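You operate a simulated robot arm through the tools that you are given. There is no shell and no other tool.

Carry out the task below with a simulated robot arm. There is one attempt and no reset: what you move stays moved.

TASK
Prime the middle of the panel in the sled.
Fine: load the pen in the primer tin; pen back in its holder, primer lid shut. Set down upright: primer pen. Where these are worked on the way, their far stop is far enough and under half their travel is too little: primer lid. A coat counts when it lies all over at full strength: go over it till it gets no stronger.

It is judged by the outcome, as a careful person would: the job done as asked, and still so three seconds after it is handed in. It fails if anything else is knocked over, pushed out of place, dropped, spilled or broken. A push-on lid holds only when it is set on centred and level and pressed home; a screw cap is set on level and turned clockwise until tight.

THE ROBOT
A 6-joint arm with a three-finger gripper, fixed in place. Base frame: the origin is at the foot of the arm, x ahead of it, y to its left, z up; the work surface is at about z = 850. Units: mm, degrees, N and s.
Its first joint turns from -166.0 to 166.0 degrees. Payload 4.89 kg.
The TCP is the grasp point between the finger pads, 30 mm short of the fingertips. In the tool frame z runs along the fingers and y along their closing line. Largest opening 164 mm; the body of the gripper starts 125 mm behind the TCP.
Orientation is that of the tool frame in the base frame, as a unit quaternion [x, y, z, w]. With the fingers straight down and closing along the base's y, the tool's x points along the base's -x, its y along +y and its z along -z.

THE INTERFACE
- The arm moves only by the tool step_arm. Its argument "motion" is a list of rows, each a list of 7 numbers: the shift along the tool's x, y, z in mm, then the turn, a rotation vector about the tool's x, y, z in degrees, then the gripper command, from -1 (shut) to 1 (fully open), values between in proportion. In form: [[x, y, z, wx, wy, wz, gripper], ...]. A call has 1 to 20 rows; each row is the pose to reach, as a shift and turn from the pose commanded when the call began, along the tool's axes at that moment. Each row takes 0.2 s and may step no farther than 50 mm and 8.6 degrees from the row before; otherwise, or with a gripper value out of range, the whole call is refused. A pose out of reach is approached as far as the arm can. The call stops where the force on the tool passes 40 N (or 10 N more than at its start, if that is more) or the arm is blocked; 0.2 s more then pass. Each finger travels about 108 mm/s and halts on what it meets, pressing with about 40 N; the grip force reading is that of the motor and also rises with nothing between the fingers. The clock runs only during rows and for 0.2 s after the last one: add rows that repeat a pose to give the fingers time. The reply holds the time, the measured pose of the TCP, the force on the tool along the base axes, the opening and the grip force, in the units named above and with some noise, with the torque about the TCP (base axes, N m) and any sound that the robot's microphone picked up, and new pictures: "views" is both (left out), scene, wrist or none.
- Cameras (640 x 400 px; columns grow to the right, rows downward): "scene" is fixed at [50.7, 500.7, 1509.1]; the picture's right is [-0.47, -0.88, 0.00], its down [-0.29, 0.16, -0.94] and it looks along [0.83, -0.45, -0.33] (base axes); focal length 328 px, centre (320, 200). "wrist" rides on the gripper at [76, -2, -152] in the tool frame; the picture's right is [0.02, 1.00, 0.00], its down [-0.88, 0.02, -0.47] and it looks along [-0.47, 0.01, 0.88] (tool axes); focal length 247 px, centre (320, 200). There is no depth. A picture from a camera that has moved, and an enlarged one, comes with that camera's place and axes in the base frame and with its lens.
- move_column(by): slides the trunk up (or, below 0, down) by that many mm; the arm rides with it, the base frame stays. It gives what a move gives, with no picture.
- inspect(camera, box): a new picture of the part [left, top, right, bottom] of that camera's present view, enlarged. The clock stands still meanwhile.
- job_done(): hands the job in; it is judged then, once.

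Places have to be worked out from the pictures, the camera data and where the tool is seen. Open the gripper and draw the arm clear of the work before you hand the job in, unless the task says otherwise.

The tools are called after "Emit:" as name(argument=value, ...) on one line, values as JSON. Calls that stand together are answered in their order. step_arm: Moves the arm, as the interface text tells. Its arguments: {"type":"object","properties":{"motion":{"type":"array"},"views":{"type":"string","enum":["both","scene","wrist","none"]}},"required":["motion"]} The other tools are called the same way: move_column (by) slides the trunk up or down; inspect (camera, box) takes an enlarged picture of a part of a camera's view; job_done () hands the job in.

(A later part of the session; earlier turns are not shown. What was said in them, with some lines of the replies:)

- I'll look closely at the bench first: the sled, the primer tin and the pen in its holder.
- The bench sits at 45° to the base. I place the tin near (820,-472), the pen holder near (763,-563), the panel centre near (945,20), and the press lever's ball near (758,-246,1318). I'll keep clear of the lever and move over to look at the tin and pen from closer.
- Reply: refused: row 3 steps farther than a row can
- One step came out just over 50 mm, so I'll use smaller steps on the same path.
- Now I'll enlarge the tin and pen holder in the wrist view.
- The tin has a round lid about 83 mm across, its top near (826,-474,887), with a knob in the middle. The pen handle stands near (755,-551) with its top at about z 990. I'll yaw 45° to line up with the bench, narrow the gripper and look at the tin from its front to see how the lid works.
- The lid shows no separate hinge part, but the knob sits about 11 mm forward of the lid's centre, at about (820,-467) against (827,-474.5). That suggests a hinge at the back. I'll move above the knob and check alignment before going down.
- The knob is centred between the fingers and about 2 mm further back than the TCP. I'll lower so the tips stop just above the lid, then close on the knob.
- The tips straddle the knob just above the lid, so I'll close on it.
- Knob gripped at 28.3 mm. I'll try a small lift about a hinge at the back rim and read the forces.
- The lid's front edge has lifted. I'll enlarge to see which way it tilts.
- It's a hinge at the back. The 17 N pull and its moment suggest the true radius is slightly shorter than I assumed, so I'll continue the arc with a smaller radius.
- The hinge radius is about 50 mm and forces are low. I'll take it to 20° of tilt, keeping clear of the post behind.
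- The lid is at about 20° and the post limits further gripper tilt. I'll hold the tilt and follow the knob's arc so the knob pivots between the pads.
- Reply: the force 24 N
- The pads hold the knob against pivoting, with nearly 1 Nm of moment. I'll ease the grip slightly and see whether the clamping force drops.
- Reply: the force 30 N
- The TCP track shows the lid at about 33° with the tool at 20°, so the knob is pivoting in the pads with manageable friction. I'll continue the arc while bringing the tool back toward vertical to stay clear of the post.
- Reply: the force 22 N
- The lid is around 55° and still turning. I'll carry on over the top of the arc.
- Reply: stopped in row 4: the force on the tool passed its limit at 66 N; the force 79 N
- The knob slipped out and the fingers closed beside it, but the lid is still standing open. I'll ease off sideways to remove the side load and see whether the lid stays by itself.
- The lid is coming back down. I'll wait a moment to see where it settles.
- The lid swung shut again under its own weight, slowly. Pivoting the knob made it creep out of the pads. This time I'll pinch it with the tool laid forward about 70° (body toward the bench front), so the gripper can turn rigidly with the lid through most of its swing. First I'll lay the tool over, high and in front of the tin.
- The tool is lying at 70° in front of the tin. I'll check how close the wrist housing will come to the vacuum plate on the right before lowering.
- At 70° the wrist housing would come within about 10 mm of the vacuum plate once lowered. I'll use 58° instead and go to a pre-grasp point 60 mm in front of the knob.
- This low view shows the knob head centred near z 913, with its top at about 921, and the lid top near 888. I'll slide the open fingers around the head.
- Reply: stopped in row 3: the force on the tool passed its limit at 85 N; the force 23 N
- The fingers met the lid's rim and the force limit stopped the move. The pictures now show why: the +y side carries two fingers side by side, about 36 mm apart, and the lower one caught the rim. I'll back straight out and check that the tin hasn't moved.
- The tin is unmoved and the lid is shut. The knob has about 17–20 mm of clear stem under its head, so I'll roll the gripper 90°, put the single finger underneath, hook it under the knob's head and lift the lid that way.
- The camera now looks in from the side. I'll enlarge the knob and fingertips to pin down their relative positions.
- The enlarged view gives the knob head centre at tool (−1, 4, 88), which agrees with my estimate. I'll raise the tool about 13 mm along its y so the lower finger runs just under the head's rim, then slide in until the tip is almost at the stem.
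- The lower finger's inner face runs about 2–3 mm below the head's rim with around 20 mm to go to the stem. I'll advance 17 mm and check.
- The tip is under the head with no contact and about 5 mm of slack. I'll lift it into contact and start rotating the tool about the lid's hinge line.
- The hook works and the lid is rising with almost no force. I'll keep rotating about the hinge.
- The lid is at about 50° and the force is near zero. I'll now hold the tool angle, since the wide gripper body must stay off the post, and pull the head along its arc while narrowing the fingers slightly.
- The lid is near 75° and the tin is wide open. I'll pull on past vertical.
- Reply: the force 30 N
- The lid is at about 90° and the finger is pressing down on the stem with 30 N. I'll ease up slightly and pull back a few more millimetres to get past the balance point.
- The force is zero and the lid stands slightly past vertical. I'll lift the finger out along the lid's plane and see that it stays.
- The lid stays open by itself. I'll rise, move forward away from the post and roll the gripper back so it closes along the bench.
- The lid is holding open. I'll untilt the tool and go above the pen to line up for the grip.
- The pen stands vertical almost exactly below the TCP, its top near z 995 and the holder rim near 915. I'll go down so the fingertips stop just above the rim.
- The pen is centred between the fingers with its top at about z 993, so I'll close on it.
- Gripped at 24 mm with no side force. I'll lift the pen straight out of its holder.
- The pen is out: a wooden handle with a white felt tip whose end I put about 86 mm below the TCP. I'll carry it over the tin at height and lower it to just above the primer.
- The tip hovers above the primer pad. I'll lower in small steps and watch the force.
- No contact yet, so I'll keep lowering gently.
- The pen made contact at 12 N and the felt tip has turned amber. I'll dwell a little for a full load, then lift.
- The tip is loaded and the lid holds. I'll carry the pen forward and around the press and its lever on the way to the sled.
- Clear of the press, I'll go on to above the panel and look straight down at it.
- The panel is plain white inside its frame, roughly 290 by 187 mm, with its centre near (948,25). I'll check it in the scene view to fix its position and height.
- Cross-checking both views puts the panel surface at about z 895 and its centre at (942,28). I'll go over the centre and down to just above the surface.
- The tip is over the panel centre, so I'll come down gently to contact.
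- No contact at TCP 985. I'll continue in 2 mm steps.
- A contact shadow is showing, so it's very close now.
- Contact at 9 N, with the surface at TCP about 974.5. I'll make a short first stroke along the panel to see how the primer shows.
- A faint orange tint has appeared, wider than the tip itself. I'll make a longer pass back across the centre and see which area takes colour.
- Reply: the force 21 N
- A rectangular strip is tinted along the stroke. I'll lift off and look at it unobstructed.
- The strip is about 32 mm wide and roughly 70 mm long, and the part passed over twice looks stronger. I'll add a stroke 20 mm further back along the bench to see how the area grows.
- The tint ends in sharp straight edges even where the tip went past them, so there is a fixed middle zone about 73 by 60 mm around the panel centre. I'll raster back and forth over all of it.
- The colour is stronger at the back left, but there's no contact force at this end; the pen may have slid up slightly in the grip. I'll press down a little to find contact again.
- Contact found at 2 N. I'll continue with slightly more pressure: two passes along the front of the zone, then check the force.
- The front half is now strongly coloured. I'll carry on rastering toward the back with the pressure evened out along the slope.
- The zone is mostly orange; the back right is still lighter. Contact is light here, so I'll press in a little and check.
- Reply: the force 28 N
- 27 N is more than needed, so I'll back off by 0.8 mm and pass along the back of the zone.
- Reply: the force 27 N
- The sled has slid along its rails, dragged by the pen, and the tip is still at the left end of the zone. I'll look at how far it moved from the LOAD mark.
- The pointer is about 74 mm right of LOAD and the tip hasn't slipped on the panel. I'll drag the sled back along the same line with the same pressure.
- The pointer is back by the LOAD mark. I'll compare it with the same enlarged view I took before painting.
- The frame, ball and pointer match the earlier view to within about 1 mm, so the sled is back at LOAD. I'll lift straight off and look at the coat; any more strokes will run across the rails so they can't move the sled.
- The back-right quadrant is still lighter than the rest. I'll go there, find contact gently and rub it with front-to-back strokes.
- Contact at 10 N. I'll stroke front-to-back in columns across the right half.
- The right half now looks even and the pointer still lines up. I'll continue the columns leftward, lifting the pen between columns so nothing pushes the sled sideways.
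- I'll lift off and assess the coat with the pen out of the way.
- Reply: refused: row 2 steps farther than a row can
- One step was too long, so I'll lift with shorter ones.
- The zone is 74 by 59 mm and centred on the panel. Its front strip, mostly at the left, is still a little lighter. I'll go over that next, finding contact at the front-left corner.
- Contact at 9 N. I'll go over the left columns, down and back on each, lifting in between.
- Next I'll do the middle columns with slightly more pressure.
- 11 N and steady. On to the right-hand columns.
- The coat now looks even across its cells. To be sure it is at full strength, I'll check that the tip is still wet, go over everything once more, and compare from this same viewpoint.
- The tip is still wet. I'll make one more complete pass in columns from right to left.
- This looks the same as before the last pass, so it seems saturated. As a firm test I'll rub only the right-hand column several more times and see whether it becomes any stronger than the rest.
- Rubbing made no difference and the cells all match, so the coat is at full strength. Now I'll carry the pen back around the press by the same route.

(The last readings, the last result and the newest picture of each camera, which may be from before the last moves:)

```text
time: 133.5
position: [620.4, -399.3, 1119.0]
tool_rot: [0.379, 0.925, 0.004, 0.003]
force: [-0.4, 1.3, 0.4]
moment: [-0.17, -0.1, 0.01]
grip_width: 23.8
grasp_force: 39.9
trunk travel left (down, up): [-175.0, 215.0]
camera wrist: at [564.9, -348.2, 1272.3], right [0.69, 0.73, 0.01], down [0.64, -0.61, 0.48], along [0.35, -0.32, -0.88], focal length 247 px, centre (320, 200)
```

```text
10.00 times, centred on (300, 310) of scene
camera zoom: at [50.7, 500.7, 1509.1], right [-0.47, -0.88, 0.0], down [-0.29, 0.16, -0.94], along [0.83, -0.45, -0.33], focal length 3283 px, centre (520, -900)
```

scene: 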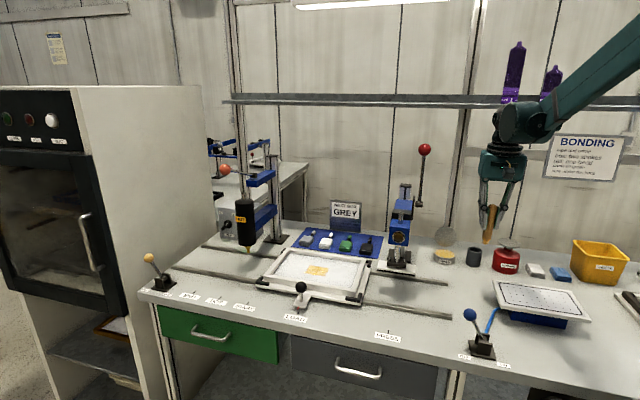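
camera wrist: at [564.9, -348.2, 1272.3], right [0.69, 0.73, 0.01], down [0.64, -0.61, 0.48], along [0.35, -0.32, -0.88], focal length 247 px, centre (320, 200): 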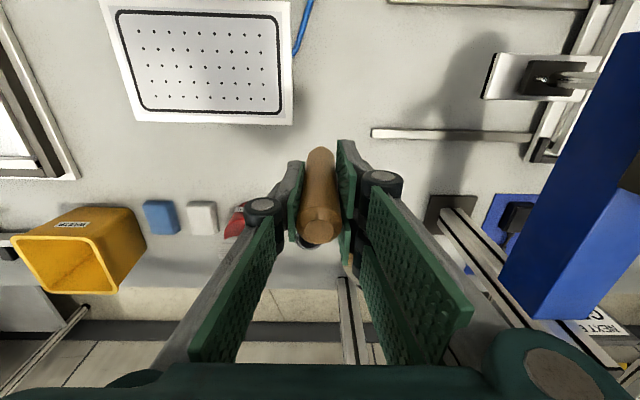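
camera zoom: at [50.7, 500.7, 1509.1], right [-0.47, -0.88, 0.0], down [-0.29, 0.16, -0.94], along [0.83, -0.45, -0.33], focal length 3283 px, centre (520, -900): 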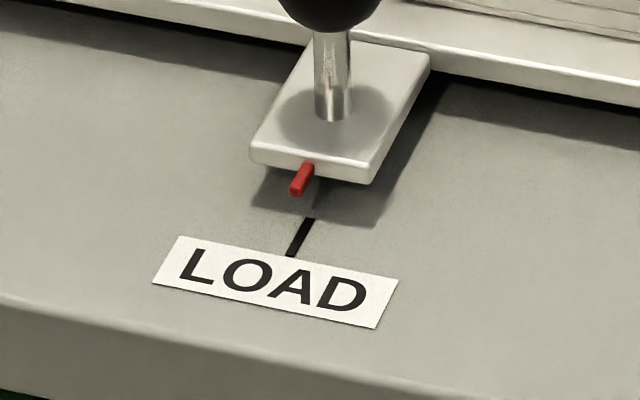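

The sled is at LOAD and the coat is even. I'll bring the pen over its holder and check alignment before inserting.

Emit:
step_arm(motion=[[-40, -2.5, 0, 0, 0, 0, -0.9], [-80, -5, 0, 0, 0, 0, -0.9], [-120, -7.5, 0, 0, 0, 0, -0.9], [-160, -10, 0, 0, 0, 0, -0.9], [-197.5, -12.2, 0, 0, 0, 0, -0.9], [-197.5, -12.2, 45, 0, 0, 0, -0.9], [-197.5, -12.2, 90, 0, 0, 0, -0.9], [-197.5, -12.2, 90, 0, 0, 0, -0.9]], views="wrist")

Emit:
inspect(camera="scene", box=[440, 200, 520, 270])

Emit:
inspect(camera="wrist", box=[260, 80, 380, 200])

```text
time: 135.3
position: [752.4, -544.4, 1028.4]
tool_rot: [0.379, 0.925, 0.004, 0.003]
force: [0.2, -0.4, -1.9]
moment: [0.06, 0.06, -0.03]
grip_width: 23.9
grasp_force: 39.8
trunk travel left (down, up): [-175.0, 215.0]
camera wrist: at [696.4, -492.4, 1181.6], right [0.69, 0.73, 0.01], down [0.64, -0.61, 0.48], along [0.35, -0.32, -0.88], focal length 247 px, centre (320, 200)
```

wrist: 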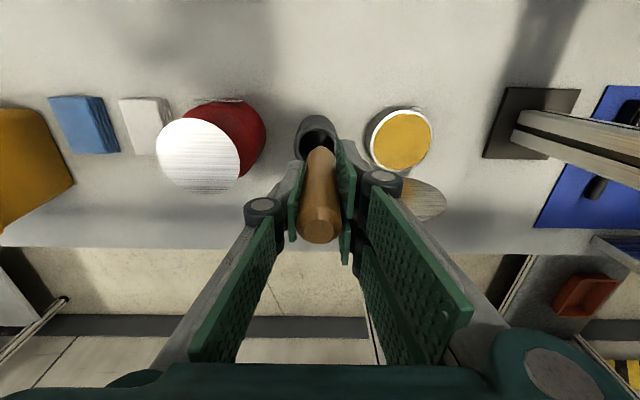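

```text
5.71 times, centred on (480, 235) of scene
camera zoom: at [50.7, 500.7, 1509.1], right [-0.47, -0.88, 0.0], down [-0.29, 0.16, -0.94], along [0.83, -0.45, -0.33], focal length 1876 px, centre (-594, 0)
```

zoom: 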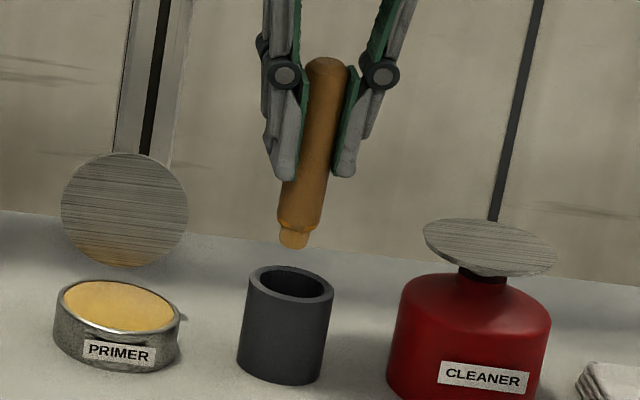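

```text
3.33 times, centred on (320, 140) of wrist
camera zoom: at [696.4, -492.4, 1181.6], right [0.69, 0.73, 0.01], down [0.64, -0.61, 0.48], along [0.35, -0.32, -0.88], focal length 823 px, centre (320, 400)
```

zoom: 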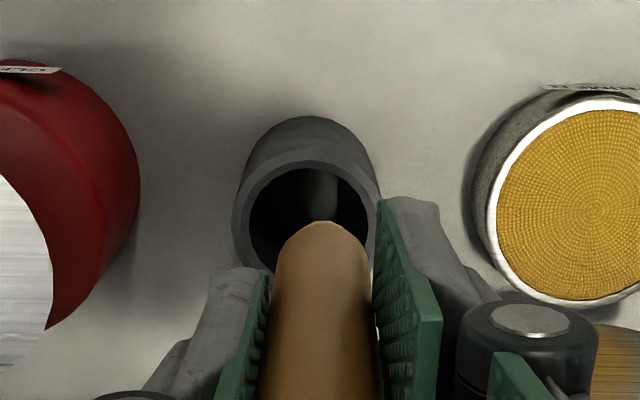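

The pen tip is above the mouth, which lies about 4 mm to one side of the TCP. I'll shift 3 mm and lower the pen into the holder.

Emit:
step_arm(motion=[[0, -3, 5, 0, 0, 0, -0.9], [0, -3, 25, 0, 0, 0, -0.9], [0, -3, 45, 0, 0, 0, -0.9], [0, -3, 65, 0, 0, 0, -0.9], [0, -3, 70, 0, 0, 0, -0.9], [0, -3, 70, 0, 0, 0, -0.9]], views="wrist")

Emit:
inspect(camera="scene", box=[440, 200, 520, 270])

```text
time: 136.7
position: [750.6, -548.7, 959.3]
tool_rot: [0.38, 0.925, 0.003, 0.003]
force: [0.9, 0.1, -0.8]
moment: [0.01, -0.02, -0.02]
grip_width: 24.1
grasp_force: 40.1
trunk travel left (down, up): [-175.0, 215.0]
camera wrist: at [695.2, -497.1, 1112.4], right [0.69, 0.73, 0.01], down [0.64, -0.61, 0.48], along [0.35, -0.32, -0.88], focal length 247 px, centre (320, 200)
```

wrist: 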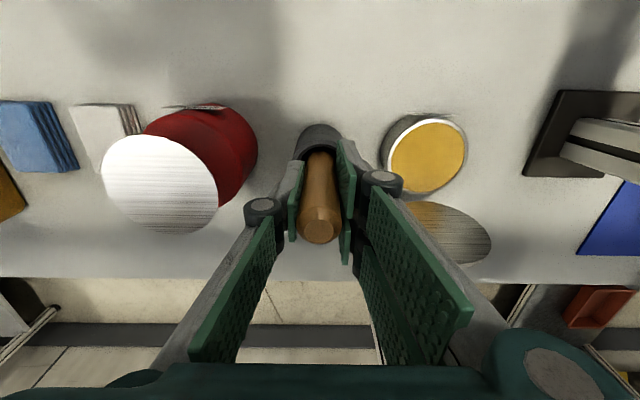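

```text
5.71 times, centred on (480, 235) of scene
camera zoom: at [50.7, 500.7, 1509.1], right [-0.47, -0.88, 0.0], down [-0.29, 0.16, -0.94], along [0.83, -0.45, -0.33], focal length 1876 px, centre (-594, 0)
```

zoom: 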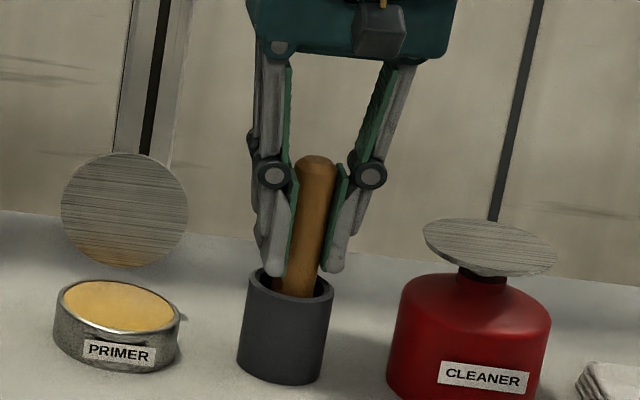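

The pen is inside, centred and with no side load. I'll lower gently until it touches the bottom.

Emit:
step_arm(motion=[[0, 0, 3, 0, 0, 0, -0.9], [0, 0, 5, 0, 0, 0, -0.9], [0, 0, 5, 0, 0, 0, -0.9]], views="none")

```text
time: 137.5
position: [752.1, -549.0, 954.0]
tool_rot: [0.379, 0.925, 0.004, 0.002]
force: [0.8, 0.1, -0.6]
moment: [0.02, 0.02, 0.02]
grip_width: 23.7
grasp_force: 40.7
trunk travel left (down, up): [-175.0, 215.0]
```

Emit:
step_arm(motion=[[0, 0, 1.5, 0, 0, 0, -0.9], [0, 0, 2.5, 0, 0, 0, -0.9], [0, 0, 2.5, 0, 0, 0, -0.9]], views="none")

Emit:
inspect(camera="scene", box=[450, 220, 500, 270])

```text
time: 138.3
position: [751.2, -548.8, 952.6]
tool_rot: [0.379, 0.925, 0.003, 0.003]
force: [-0.6, -0.4, -1.0]
moment: [-0.02, -0.03, 0.01]
grip_width: 23.8
grasp_force: 39.8
trunk travel left (down, up): [-175.0, 215.0]
```

```text
8.00 times, centred on (475, 245) of scene
camera zoom: at [50.7, 500.7, 1509.1], right [-0.47, -0.88, 0.0], down [-0.29, 0.16, -0.94], along [0.83, -0.45, -0.33], focal length 2626 px, centre (-920, -160)
```

zoom: 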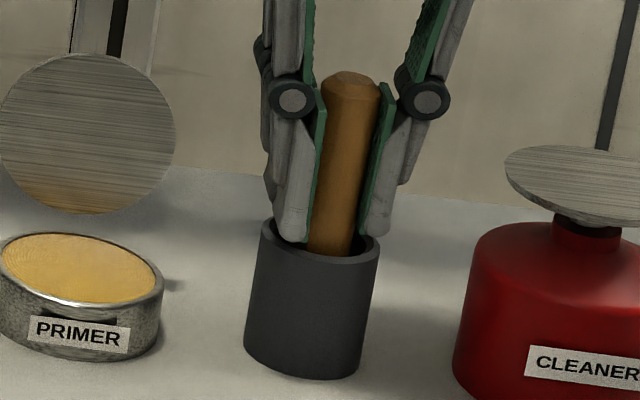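

Emit:
step_arm(motion=[[0, 0, 1, 0, 0, 0, -0.9], [0, 0, 2, 0, 0, 0, -0.9], [0, 0, 2, 0, 0, 0, -0.9]], views="none")

```text
time: 139.1
position: [751.3, -548.1, 949.1]
tool_rot: [0.379, 0.925, 0.004, 0.002]
force: [-0.2, -0.3, -0.9]
moment: [0.0, 0.01, -0.01]
grip_width: 23.8
grasp_force: 40.0
trunk travel left (down, up): [-175.0, 215.0]
```

Emit:
step_arm(motion=[[0, 0, 1, 0, 0, 0, -0.9], [0, 0, 1.5, 0, 0, 0, -0.9], [0, 0, 1.5, 0, 0, 0, -0.9]], views="none")

Emit:
inspect(camera="scene", box=[450, 220, 500, 270])

```text
time: 139.9
position: [751.6, -547.2, 948.2]
tool_rot: [0.38, 0.925, 0.004, 0.002]
force: [-0.6, 0.1, -0.4]
moment: [-0.01, 0.0, -0.01]
grip_width: 24.2
grasp_force: 40.3
trunk travel left (down, up): [-175.0, 215.0]
```

```text
8.00 times, centred on (475, 245) of scene
camera zoom: at [50.7, 500.7, 1509.1], right [-0.47, -0.88, 0.0], down [-0.29, 0.16, -0.94], along [0.83, -0.45, -0.33], focal length 2626 px, centre (-920, -160)
```

zoom: 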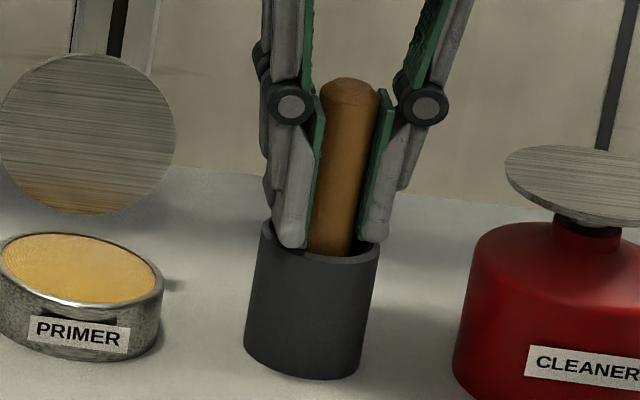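

The pen top is about 2 mm above where it originally stood and the fingertips are nearly at the rim. I'll go 1 mm lower and then release gently.

Emit:
step_arm(motion=[[0, 0, 1, 0, 0, 0, -0.9], [0, 0, 1, 0, 0, 0, -0.9]], views="none")

Emit:
step_arm(motion=[[0, 0, 0, 0, 0, 0, -0.7], [0, 0, 0, 0, 0, 0, -0.65], [0, 0, 0, 0, 0, 0, -0.6], [0, 0, 0, 0, 0, 0, -0.5], [0, 0, 0, 0, 0, 0, -0.4], [0, 0, 0, 0, 0, 0, -0.4]], views="wrist")

Emit:
inspect(camera="scene", box=[450, 220, 500, 270])

```text
time: 140.5
position: [750.5, -548.6, 947.2]
tool_rot: [0.379, 0.925, 0.002, 0.003]
force: [1.6, -3.9, 12.4]
moment: [-0.39, -0.12, 0.01]
grip_width: 23.8
grasp_force: 39.7
trunk travel left (down, up): [-175.0, 215.0]
```

```text
time: 141.9
position: [750.7, -548.2, 947.4]
tool_rot: [0.38, 0.925, 0.004, 0.003]
force: [0.0, -0.1, -0.7]
moment: [-0.01, -0.03, 0.01]
grip_width: 49.2
grasp_force: 0.1
trunk travel left (down, up): [-175.0, 215.0]
camera wrist: at [695.6, -496.0, 1100.8], right [0.69, 0.73, 0.01], down [0.64, -0.61, 0.48], along [0.35, -0.32, -0.88], focal length 247 px, centre (320, 200)
```

wrist: 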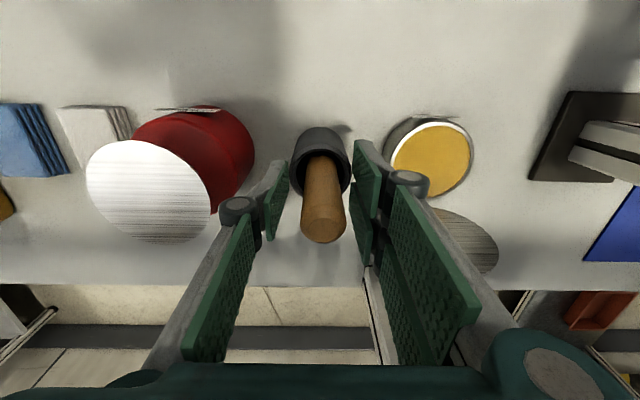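

```text
8.00 times, centred on (475, 245) of scene
camera zoom: at [50.7, 500.7, 1509.1], right [-0.47, -0.88, 0.0], down [-0.29, 0.16, -0.94], along [0.83, -0.45, -0.33], focal length 2626 px, centre (-920, -160)
```

zoom: 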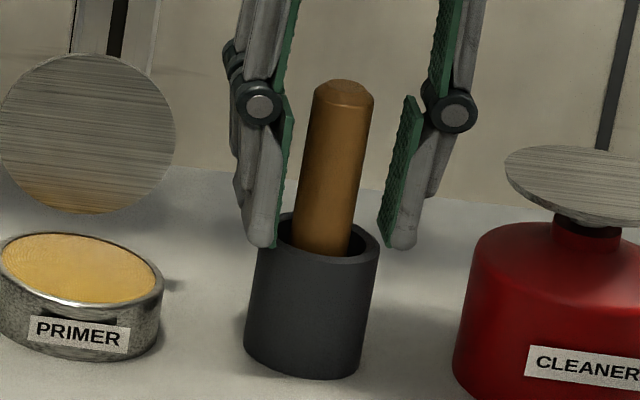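

The pen touched bottom at 12 N and now stands upright and free in its holder. I'll rise straight up off it.

Emit:
step_arm(motion=[[0, 0, -30, 0, 0, 0, -0.4], [0, 0, -70, 0, 0, 0, -0.4], [0, 0, -110, 0, 0, 0, -0.4], [0, 0, -155, 0, 0, 0, -0.4], [0, 0, -155, 0, 0, 0, -0.4]], views="wrist")

Emit:
inspect(camera="scene", box=[430, 200, 510, 270])

```text
time: 143.1
position: [750.2, -547.3, 1103.4]
tool_rot: [0.379, 0.925, 0.003, 0.002]
force: [-0.7, -0.1, 0.8]
moment: [-0.07, -0.04, 0.01]
grip_width: 49.3
grasp_force: 0.1
trunk travel left (down, up): [-175.0, 215.0]
camera wrist: at [693.3, -496.0, 1257.1], right [0.69, 0.73, 0.01], down [0.64, -0.61, 0.48], along [0.35, -0.32, -0.88], focal length 247 px, centre (320, 200)
```

wrist: 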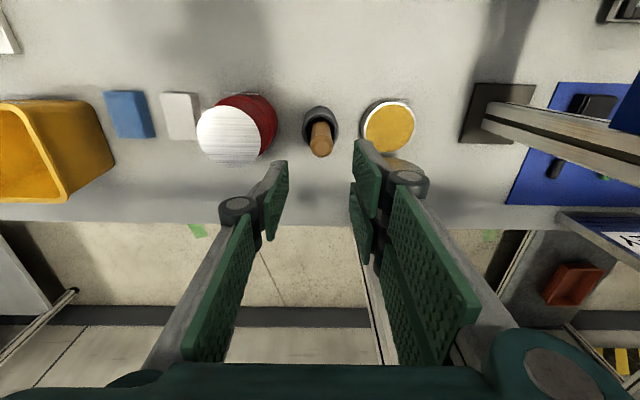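

```text
5.71 times, centred on (470, 235) of scene
camera zoom: at [50.7, 500.7, 1509.1], right [-0.47, -0.88, 0.0], down [-0.29, 0.16, -0.94], along [0.83, -0.45, -0.33], focal length 1876 px, centre (-537, 0)
```

zoom: 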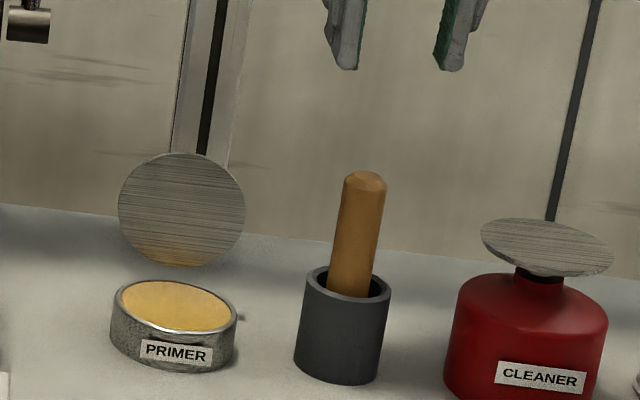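

The pen is settled. To shut the lid I'll close the fingers, lean the tool slightly, go behind the lid's top edge and nudge it forward past vertical so it swings shut by itself.

Emit:
step_arm(motion=[[-20, 25, 0, 0, -5, 0, -0.6], [-45, 52, 0, 0, -10, 0, -0.8], [-70, 80, 0, 0, -15, 0, -1], [-89, 102.5, 0, 0, -15, 0, -1], [-89, 102.5, 40, 0, -15, 0, -1], [-89, 102.5, 75, 0, -15, 0, -1], [-89, 102.5, 75, 0, -15, 0, -1]], views="wrist")

Emit:
inspect(camera="wrist", box=[220, 60, 420, 220])

Emit:
inspect(camera="scene", box=[420, 170, 510, 270])

```text
time: 144.7
position: [888.7, -539.1, 1026.2]
tool_rot: [0.377, 0.917, -0.045, 0.123]
force: [0.2, -0.1, -0.9]
moment: [0.02, 0.05, -0.06]
grip_width: 0.1
grasp_force: 39.6
trunk travel left (down, up): [-175.0, 215.0]
camera wrist: at [806.1, -460.8, 1155.7], right [0.69, 0.73, 0.0], down [0.53, -0.5, 0.69], along [0.5, -0.47, -0.73], focal length 247 px, centre (320, 200)
```

wrist: 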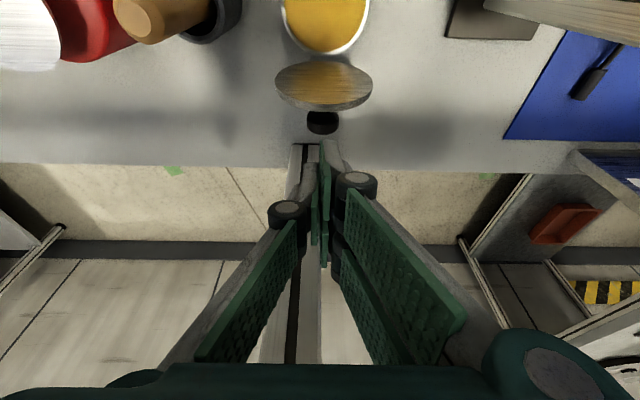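

```text
2.50 times, centred on (320, 140) of wrist
camera zoom: at [806.1, -460.8, 1155.7], right [0.69, 0.73, 0.0], down [0.53, -0.5, 0.69], along [0.5, -0.47, -0.73], focal length 617 px, centre (320, 350)
```

zoom: 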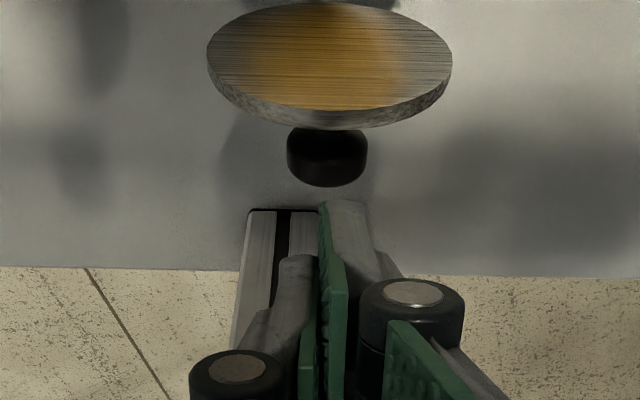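

```text
4.00 times, centred on (465, 220) of scene
camera zoom: at [50.7, 500.7, 1509.1], right [-0.47, -0.88, 0.0], down [-0.29, 0.16, -0.94], along [0.83, -0.45, -0.33], focal length 1313 px, centre (-260, 120)
```

zoom: 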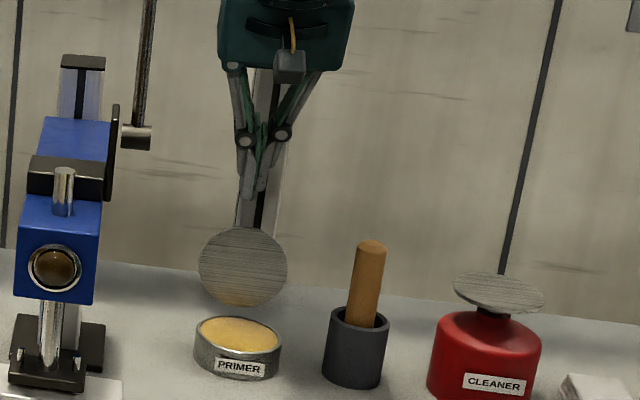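

The lid's top edge is near f −13 and the fingers are behind and above it, clear of the knob. I'll lower 33 mm and check before pushing.

Emit:
step_arm(motion=[[4, 0, 16, 0, 0, 0, -1], [8.5, 0, 31.9, 0, 0, 0, -1], [8.5, 0, 31.9, 0, 0, 0, -1]], views="wrist")

Emit:
inspect(camera="wrist", box=[220, 60, 420, 220])

Emit:
inspect(camera="scene", box=[430, 200, 480, 260])

```text
time: 145.5
position: [887.3, -537.9, 993.3]
tool_rot: [0.377, 0.917, -0.045, 0.124]
force: [-0.2, 0.2, -0.3]
moment: [0.01, -0.01, 0.0]
grip_width: 0.0
grasp_force: 39.9
trunk travel left (down, up): [-175.0, 215.0]
camera wrist: at [805.6, -460.5, 1122.7], right [0.69, 0.73, 0.0], down [0.53, -0.5, 0.69], along [0.5, -0.47, -0.73], focal length 247 px, centre (320, 200)
```

wrist: 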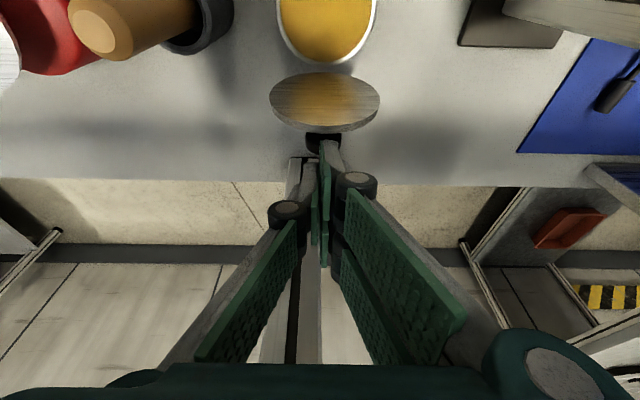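

```text
2.50 times, centred on (320, 140) of wrist
camera zoom: at [805.6, -460.5, 1122.7], right [0.69, 0.73, 0.0], down [0.53, -0.5, 0.69], along [0.5, -0.47, -0.73], focal length 617 px, centre (320, 350)
```

zoom: 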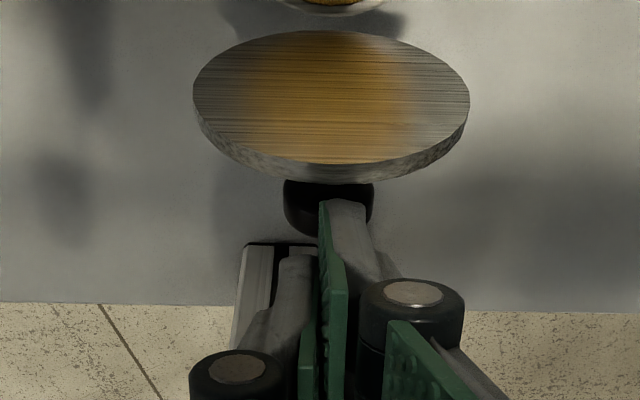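

```text
6.67 times, centred on (455, 230) of scene
camera zoom: at [50.7, 500.7, 1509.1], right [-0.47, -0.88, 0.0], down [-0.29, 0.16, -0.94], along [0.83, -0.45, -0.33], focal length 2188 px, centre (-580, 0)
```

zoom: 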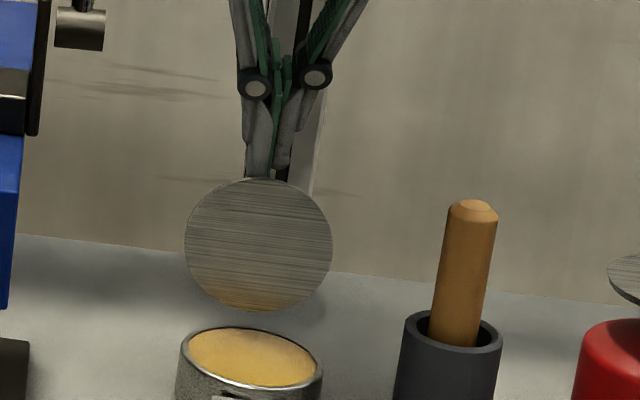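

The tips are just behind the top edge. I'll push forward slowly.

Emit:
step_arm(motion=[[7.7, 0, -2.1, 0, 0, 0, -1], [15.4, 0, -4.1, 0, 0, 0, -1], [23.2, 0, -6.2, 0, 0, 0, -1], [30.9, 0, -8.3, 0, 0, 0, -1], [30.9, 0, -8.3, 0, 0, 0, -1]], views="wrist")

Emit:
inspect(camera="scene", box=[430, 200, 480, 260])

```text
time: 146.7
position: [864.2, -515.3, 995.5]
tool_rot: [0.377, 0.917, -0.045, 0.124]
force: [0.9, -0.2, 0.6]
moment: [0.01, -0.01, 0.02]
grip_width: 0.4
grasp_force: 40.3
trunk travel left (down, up): [-175.0, 215.0]
camera wrist: at [782.4, -437.6, 1123.2], right [0.69, 0.73, 0.0], down [0.53, -0.5, 0.69], along [0.5, -0.47, -0.73], focal length 247 px, centre (320, 200)
```

wrist: 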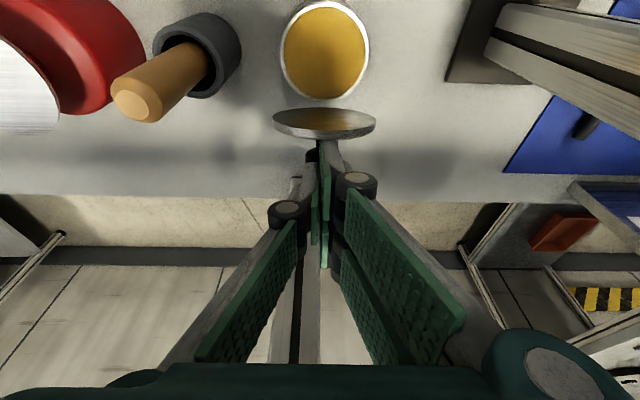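

```text
6.67 times, centred on (455, 230) of scene
camera zoom: at [50.7, 500.7, 1509.1], right [-0.47, -0.88, 0.0], down [-0.29, 0.16, -0.94], along [0.83, -0.45, -0.33], focal length 2188 px, centre (-580, 0)
```

zoom: 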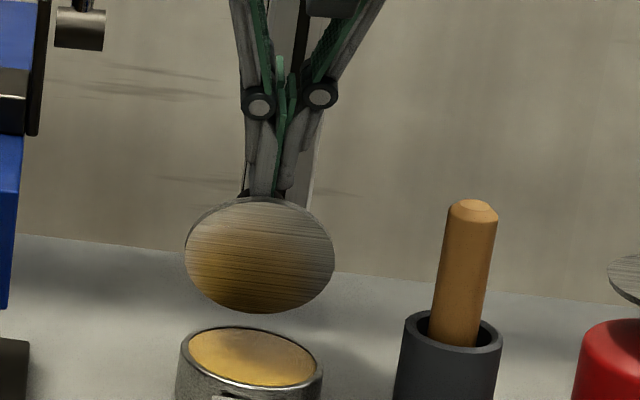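

It is just past vertical; a bit more.

Emit:
step_arm(motion=[[7.7, 0, -2.1, 0, 0, 0, -1], [15.4, 0, -4.1, 0, 0, 0, -1], [23.2, 0, -6.2, 0, 0, 0, -1], [23.2, 0, -6.2, 0, 0, 0, -1]], views="wrist")

Emit:
inspect(camera="scene", box=[430, 200, 480, 260])

```text
time: 147.7
position: [847.2, -500.3, 995.5]
tool_rot: [0.377, 0.917, -0.046, 0.124]
force: [0.9, -0.3, 0.5]
moment: [0.0, 0.0, 0.01]
grip_width: 0.0
grasp_force: 40.1
trunk travel left (down, up): [-175.0, 215.0]
camera wrist: at [764.3, -421.3, 1123.3], right [0.69, 0.73, 0.0], down [0.53, -0.5, 0.69], along [0.5, -0.47, -0.73], focal length 247 px, centre (320, 200)
```

wrist: 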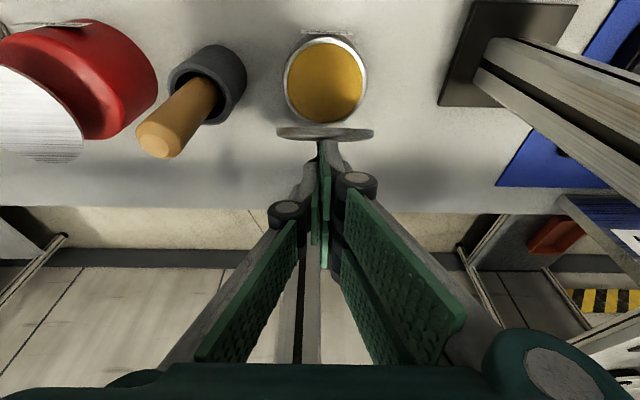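

```text
6.67 times, centred on (455, 230) of scene
camera zoom: at [50.7, 500.7, 1509.1], right [-0.47, -0.88, 0.0], down [-0.29, 0.16, -0.94], along [0.83, -0.45, -0.33], focal length 2188 px, centre (-580, 0)
```

zoom: 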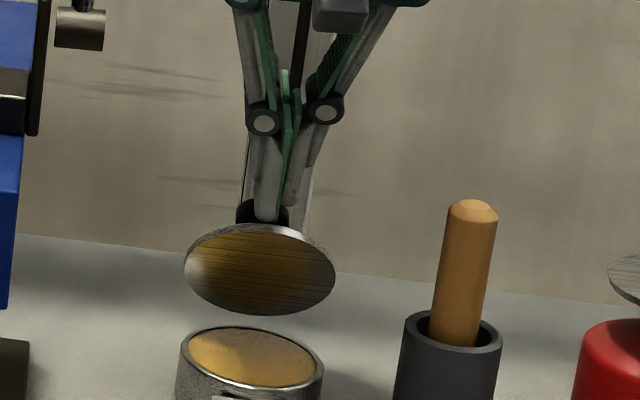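

Emit:
step_arm(motion=[[0, 0, 0, 0, 0, 0, -1], [0, 0, 0, 0, 0, 0, -1], [0, 0, 0, 0, 0, 0, -1]], views="none")

Emit:
inspect(camera="scene", box=[430, 200, 480, 260])

```text
time: 148.5
position: [846.6, -498.5, 995.5]
tool_rot: [0.378, 0.916, -0.046, 0.123]
force: [-0.1, 0.1, -0.1]
moment: [0.01, -0.03, 0.0]
grip_width: 0.0
grasp_force: 39.9
trunk travel left (down, up): [-175.0, 215.0]
```

```text
6.67 times, centred on (455, 230) of scene
camera zoom: at [50.7, 500.7, 1509.1], right [-0.47, -0.88, 0.0], down [-0.29, 0.16, -0.94], along [0.83, -0.45, -0.33], focal length 2188 px, centre (-580, 0)
```

zoom: 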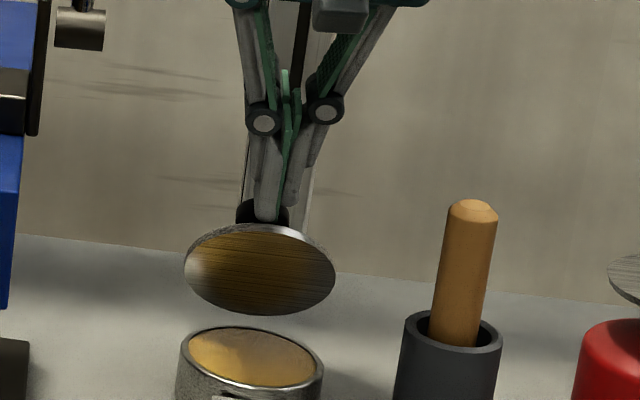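

The hinge holds itself at around 65°. I'll keep pushing forward and down along its arc until it drops.

Emit:
step_arm(motion=[[7.4, 0, 4.2, 0, 0, 0, -1], [14.3, 0, 10.7, 0, 0, 0, -1], [21.2, 0, 17.1, 0, 0, 0, -1], [21.2, 0, 17.1, 0, 0, 0, -1]], views="wrist")

Emit:
inspect(camera="scene", box=[430, 200, 480, 260])

```text
time: 149.2
position: [835.9, -490.7, 985.4]
tool_rot: [0.377, 0.916, -0.047, 0.125]
force: [-9.6, 3.0, 33.7]
moment: [-0.14, -0.05, 0.23]
grip_width: 5.8
grasp_force: 44.3
trunk travel left (down, up): [-175.0, 215.0]
stopped in row 3: the force on the tool passed its limit at 51 N (the readings are from after the stop); the commanded pose is now the measured one
camera wrist: at [753.4, -412.9, 1112.7], right [0.69, 0.73, 0.0], down [0.52, -0.5, 0.69], along [0.5, -0.47, -0.72], focal length 247 px, centre (320, 200)
```

wrist: 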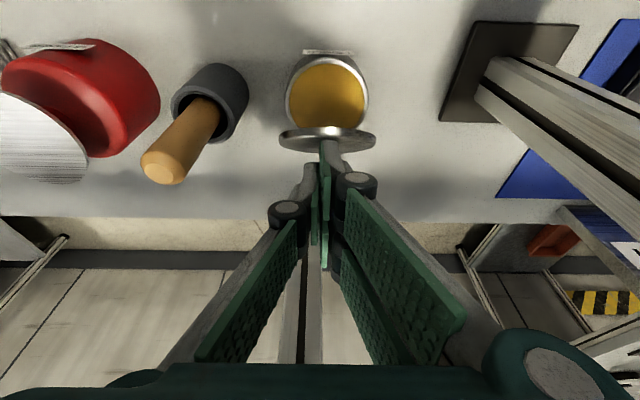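

```text
6.67 times, centred on (455, 230) of scene
camera zoom: at [50.7, 500.7, 1509.1], right [-0.47, -0.88, 0.0], down [-0.29, 0.16, -0.94], along [0.83, -0.45, -0.33], focal length 2188 px, centre (-580, 0)
```

zoom: 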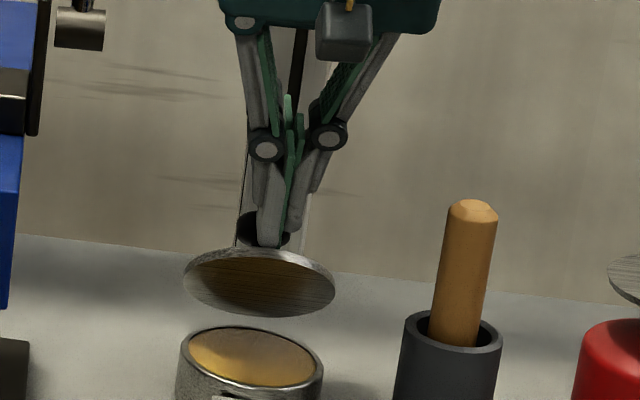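

The fingers are bearing down on the knob, which isn't an efficient direction. I'll ease up and see if the lid drops by itself from here.

Emit:
step_arm(motion=[[0, 0, -10, 0, 0, 0, -1], [0, 0, -25, 0, 0, 0, -1], [0, 0, -25, 0, 0, 0, -1], [0, 0, -25, 0, 0, 0, -1]], views="wrist")

Emit:
inspect(camera="scene", box=[430, 200, 480, 260])

```text
time: 150.2
position: [831.0, -487.4, 1005.7]
tool_rot: [0.377, 0.917, -0.046, 0.124]
force: [0.1, 0.2, 0.0]
moment: [-0.04, -0.02, 0.02]
grip_width: 0.0
grasp_force: 44.8
trunk travel left (down, up): [-175.0, 215.0]
camera wrist: at [749.8, -409.3, 1133.9], right [0.69, 0.73, 0.0], down [0.53, -0.5, 0.69], along [0.5, -0.47, -0.73], focal length 247 px, centre (320, 200)
```

wrist: 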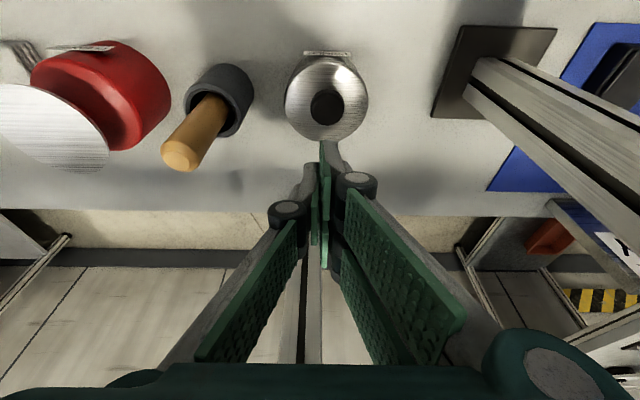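

```text
6.67 times, centred on (455, 230) of scene
camera zoom: at [50.7, 500.7, 1509.1], right [-0.47, -0.88, 0.0], down [-0.29, 0.16, -0.94], along [0.83, -0.45, -0.33], focal length 2188 px, centre (-580, 0)
```

zoom: 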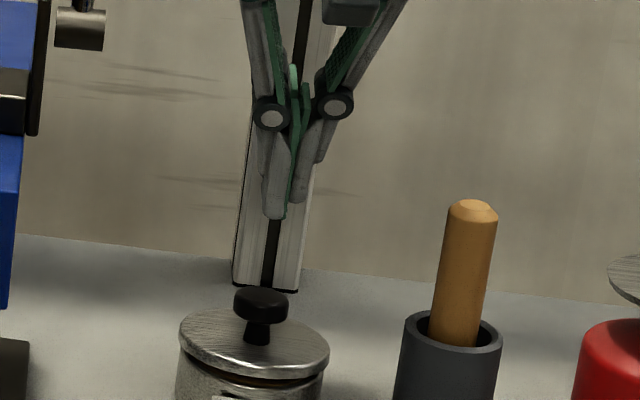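

The lid has swung down. I'll rise clear and confirm that it closes fully.

Emit:
step_arm(motion=[[10, 0, -30, 0, 0, 0, -1], [20, 0, -60, 0, 0, 0, -1], [30, 0, -90, 0, 5, 0, -0.5], [30, 0, -90, 0, 10, 0, 0], [30, 0, -90, 0, 15, 0, 0], [30, 0, -90, 0, 15, 0, 0]], views="both")

Emit:
inspect(camera="scene", box=[435, 225, 495, 275])

Emit:
inspect(camera="wrist", box=[200, 60, 400, 200])

```text
time: 151.6
position: [795.6, -451.4, 1083.6]
tool_rot: [0.379, 0.925, 0.004, 0.002]
force: [1.1, -0.4, -1.3]
moment: [0.08, 0.08, -0.03]
grip_width: 82.1
grasp_force: 0.0
trunk travel left (down, up): [-175.0, 215.0]
camera wrist: at [738.4, -399.1, 1237.8], right [0.69, 0.73, 0.01], down [0.64, -0.61, 0.47], along [0.35, -0.32, -0.88], focal length 247 px, centre (320, 200)
```

scene: 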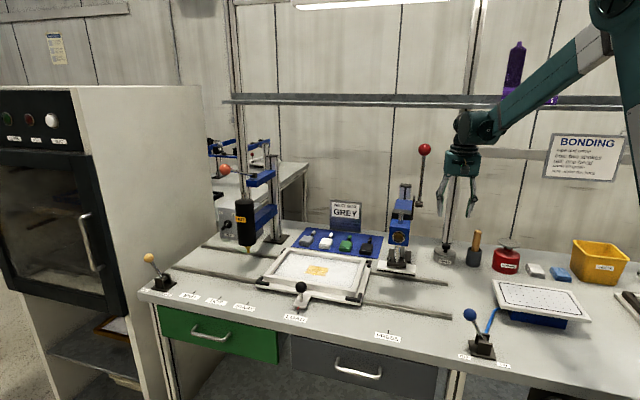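
wrist: 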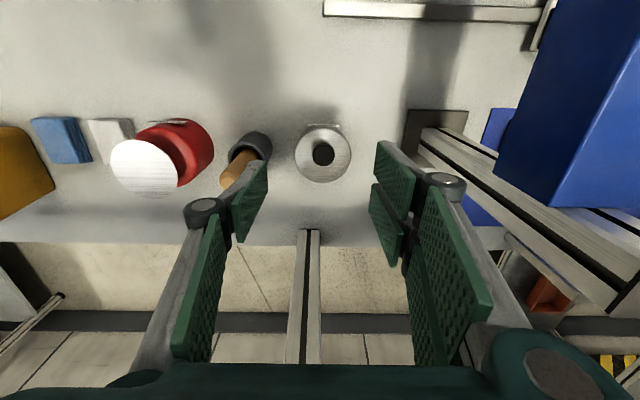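

```text
8.00 times, centred on (465, 250) of scene
camera zoom: at [50.7, 500.7, 1509.1], right [-0.47, -0.88, 0.0], down [-0.29, 0.16, -0.94], along [0.83, -0.45, -0.33], focal length 2626 px, centre (-840, -200)
```

zoom: 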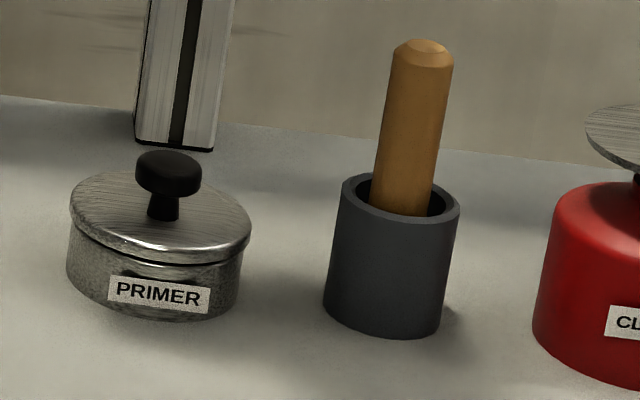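

```text
2.86 times, centred on (300, 130) of wrist
camera zoom: at [738.4, -399.1, 1237.8], right [0.69, 0.73, 0.01], down [0.64, -0.61, 0.47], along [0.35, -0.32, -0.88], focal length 706 px, centre (377, 400)
```

zoom: 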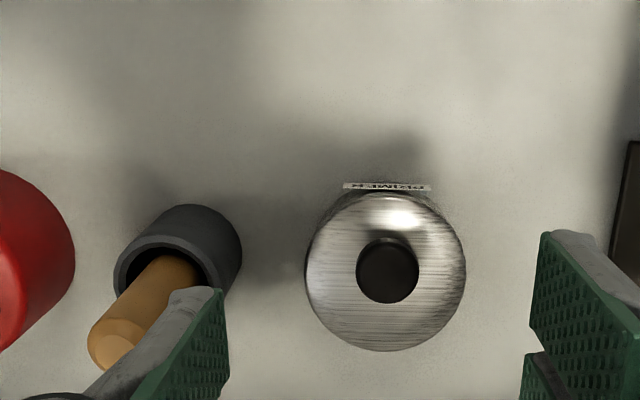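

The lid looks shut. I'll compare with the very first picture of this corner and check the sled once more.

Emit:
inspect(camera="scene", box=[420, 220, 520, 280])

Emit:
inspect(camera="scene", box=[230, 180, 450, 330])

Emit:
inspect(camera="scene", box=[130, 230, 330, 340])

Emit:
inspect(camera="scene", box=[420, 220, 640, 360])

```text
6.40 times, centred on (470, 250) of scene
camera zoom: at [50.7, 500.7, 1509.1], right [-0.47, -0.88, 0.0], down [-0.29, 0.16, -0.94], along [0.83, -0.45, -0.33], focal length 2101 px, centre (-640, -120)
```

zoom: 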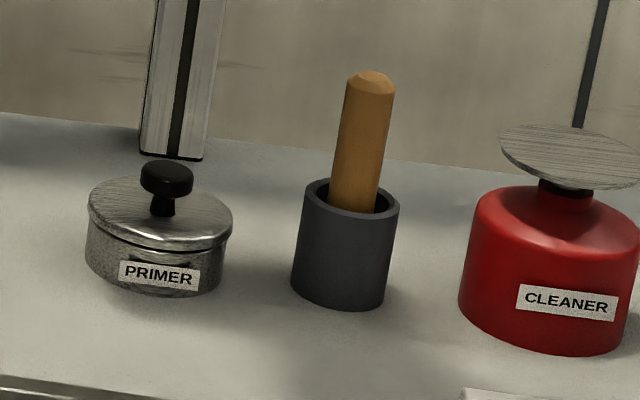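

```text
2.67 times, centred on (340, 255) of scene
camera zoom: at [50.7, 500.7, 1509.1], right [-0.47, -0.88, 0.0], down [-0.29, 0.16, -0.94], along [0.83, -0.45, -0.33], focal length 875 px, centre (267, 53)
```

zoom: 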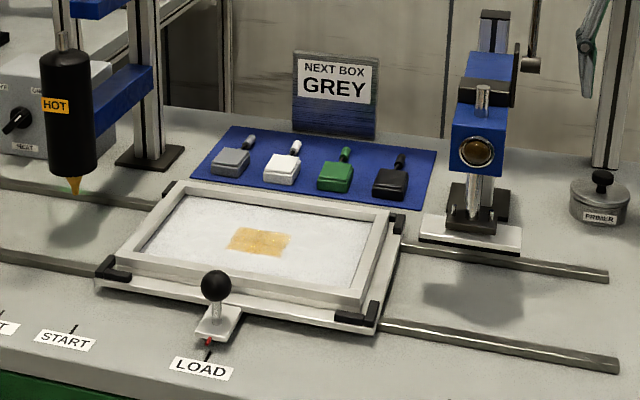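

```text
3.20 times, centred on (230, 285) of scene
camera zoom: at [50.7, 500.7, 1509.1], right [-0.47, -0.88, 0.0], down [-0.29, 0.16, -0.94], along [0.83, -0.45, -0.33], focal length 1050 px, centre (608, -72)
```

zoom: 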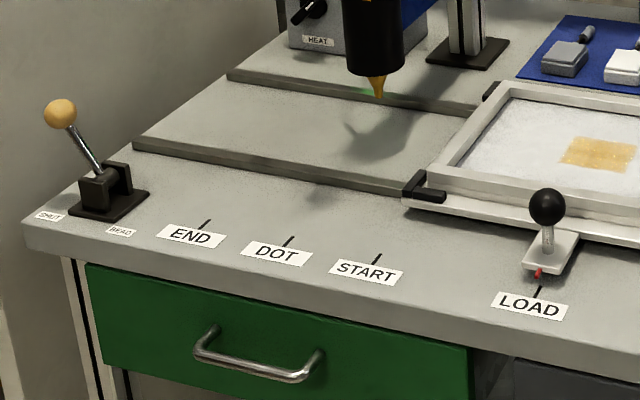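

```text
2.86 times, centred on (530, 290) of scene
camera zoom: at [50.7, 500.7, 1509.1], right [-0.47, -0.88, 0.0], down [-0.29, 0.16, -0.94], along [0.83, -0.45, -0.33], focal length 938 px, centre (-280, -57)
```

zoom: 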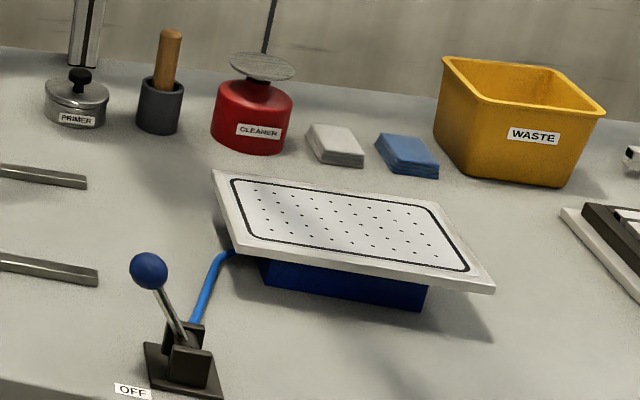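

Everything matches the first pictures: the lid is shut, the pen is upright in its holder, the sled is at LOAD and the panel's middle is coated. I'll open the gripper and draw the arm clear.

Emit:
step_arm(motion=[[15, -10, -40, 0, 0, 0, 0.3], [40, -25, -75, 0, 0, 0, 0.6], [70, -40, -105, 0, 0, 0, 1], [100, -58, -116, 0, 0, 0, 1], [100, -58, -116, 0, 0, 0, 1], [100, -58, -116, 0, 0, 0, 1]], views="both")

Emit:
inspect(camera="scene", box=[290, 245, 340, 285])

```text
time: 153.0
position: [681.0, -421.4, 1199.3]
tool_rot: [0.38, 0.925, 0.003, 0.003]
force: [-0.9, 0.1, -0.2]
moment: [-0.05, -0.06, -0.03]
grip_width: 164.3
grasp_force: 0.1
trunk travel left (down, up): [-175.0, 215.0]
camera wrist: at [624.9, -369.8, 1352.3], right [0.69, 0.73, 0.01], down [0.64, -0.61, 0.48], along [0.35, -0.32, -0.88], focal length 247 px, centre (320, 200)
```

scene: 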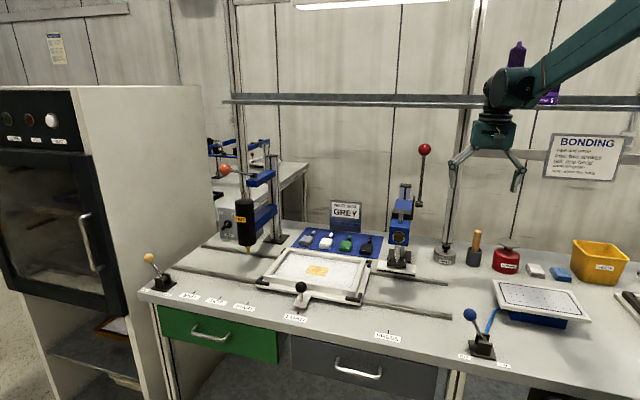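
wrist: 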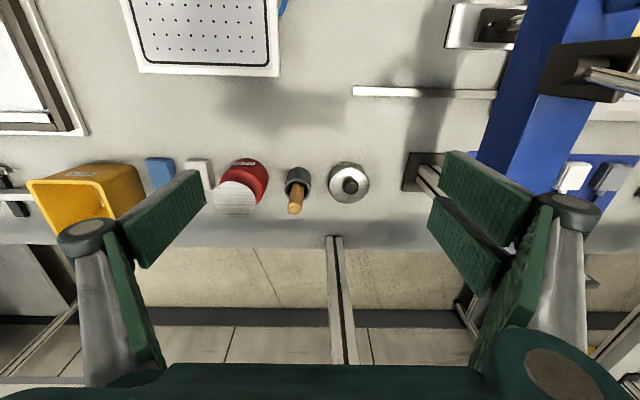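

```text
10.00 times, centred on (315, 265) of scene
camera zoom: at [50.7, 500.7, 1509.1], right [-0.47, -0.88, 0.0], down [-0.29, 0.16, -0.94], along [0.83, -0.45, -0.33], focal length 3283 px, centre (370, -450)
```

zoom: 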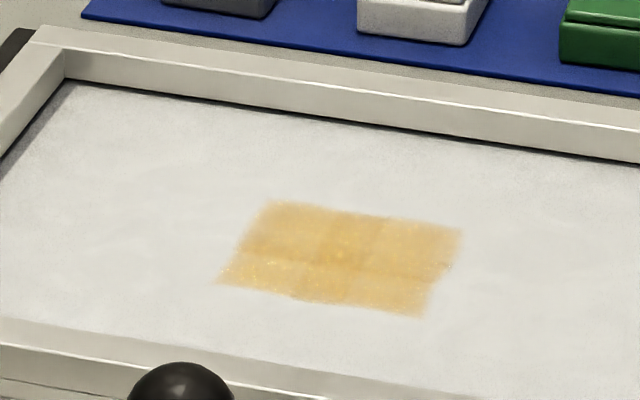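

The coat is even over all its cells, the lid is shut, the pen is upright in its holder, and the arm is open and clear. I'm handing in the job.

Emit:
job_done()

```text
The job is handed in.
```

The middle of the panel is primed: an even coat over a zone of about 74 by 59 mm. Further rubbing made it no stronger. The pen is upright in its holder, the primer lid is shut, and the arm is open and clear. The job is handed in.

- **Sled moved and was returned:** during one pass the pen's pressure dragged the sled about 74 mm from the LOAD mark. I drew it back, and it now matches the earlier pictures to within about 1 mm.
- **Lid contact:** on one try at opening it, the fingers pressed on the lid's rim hard enough to trip the force limit, at about 85 N. The tin did not shift and the lid still opens and closes.
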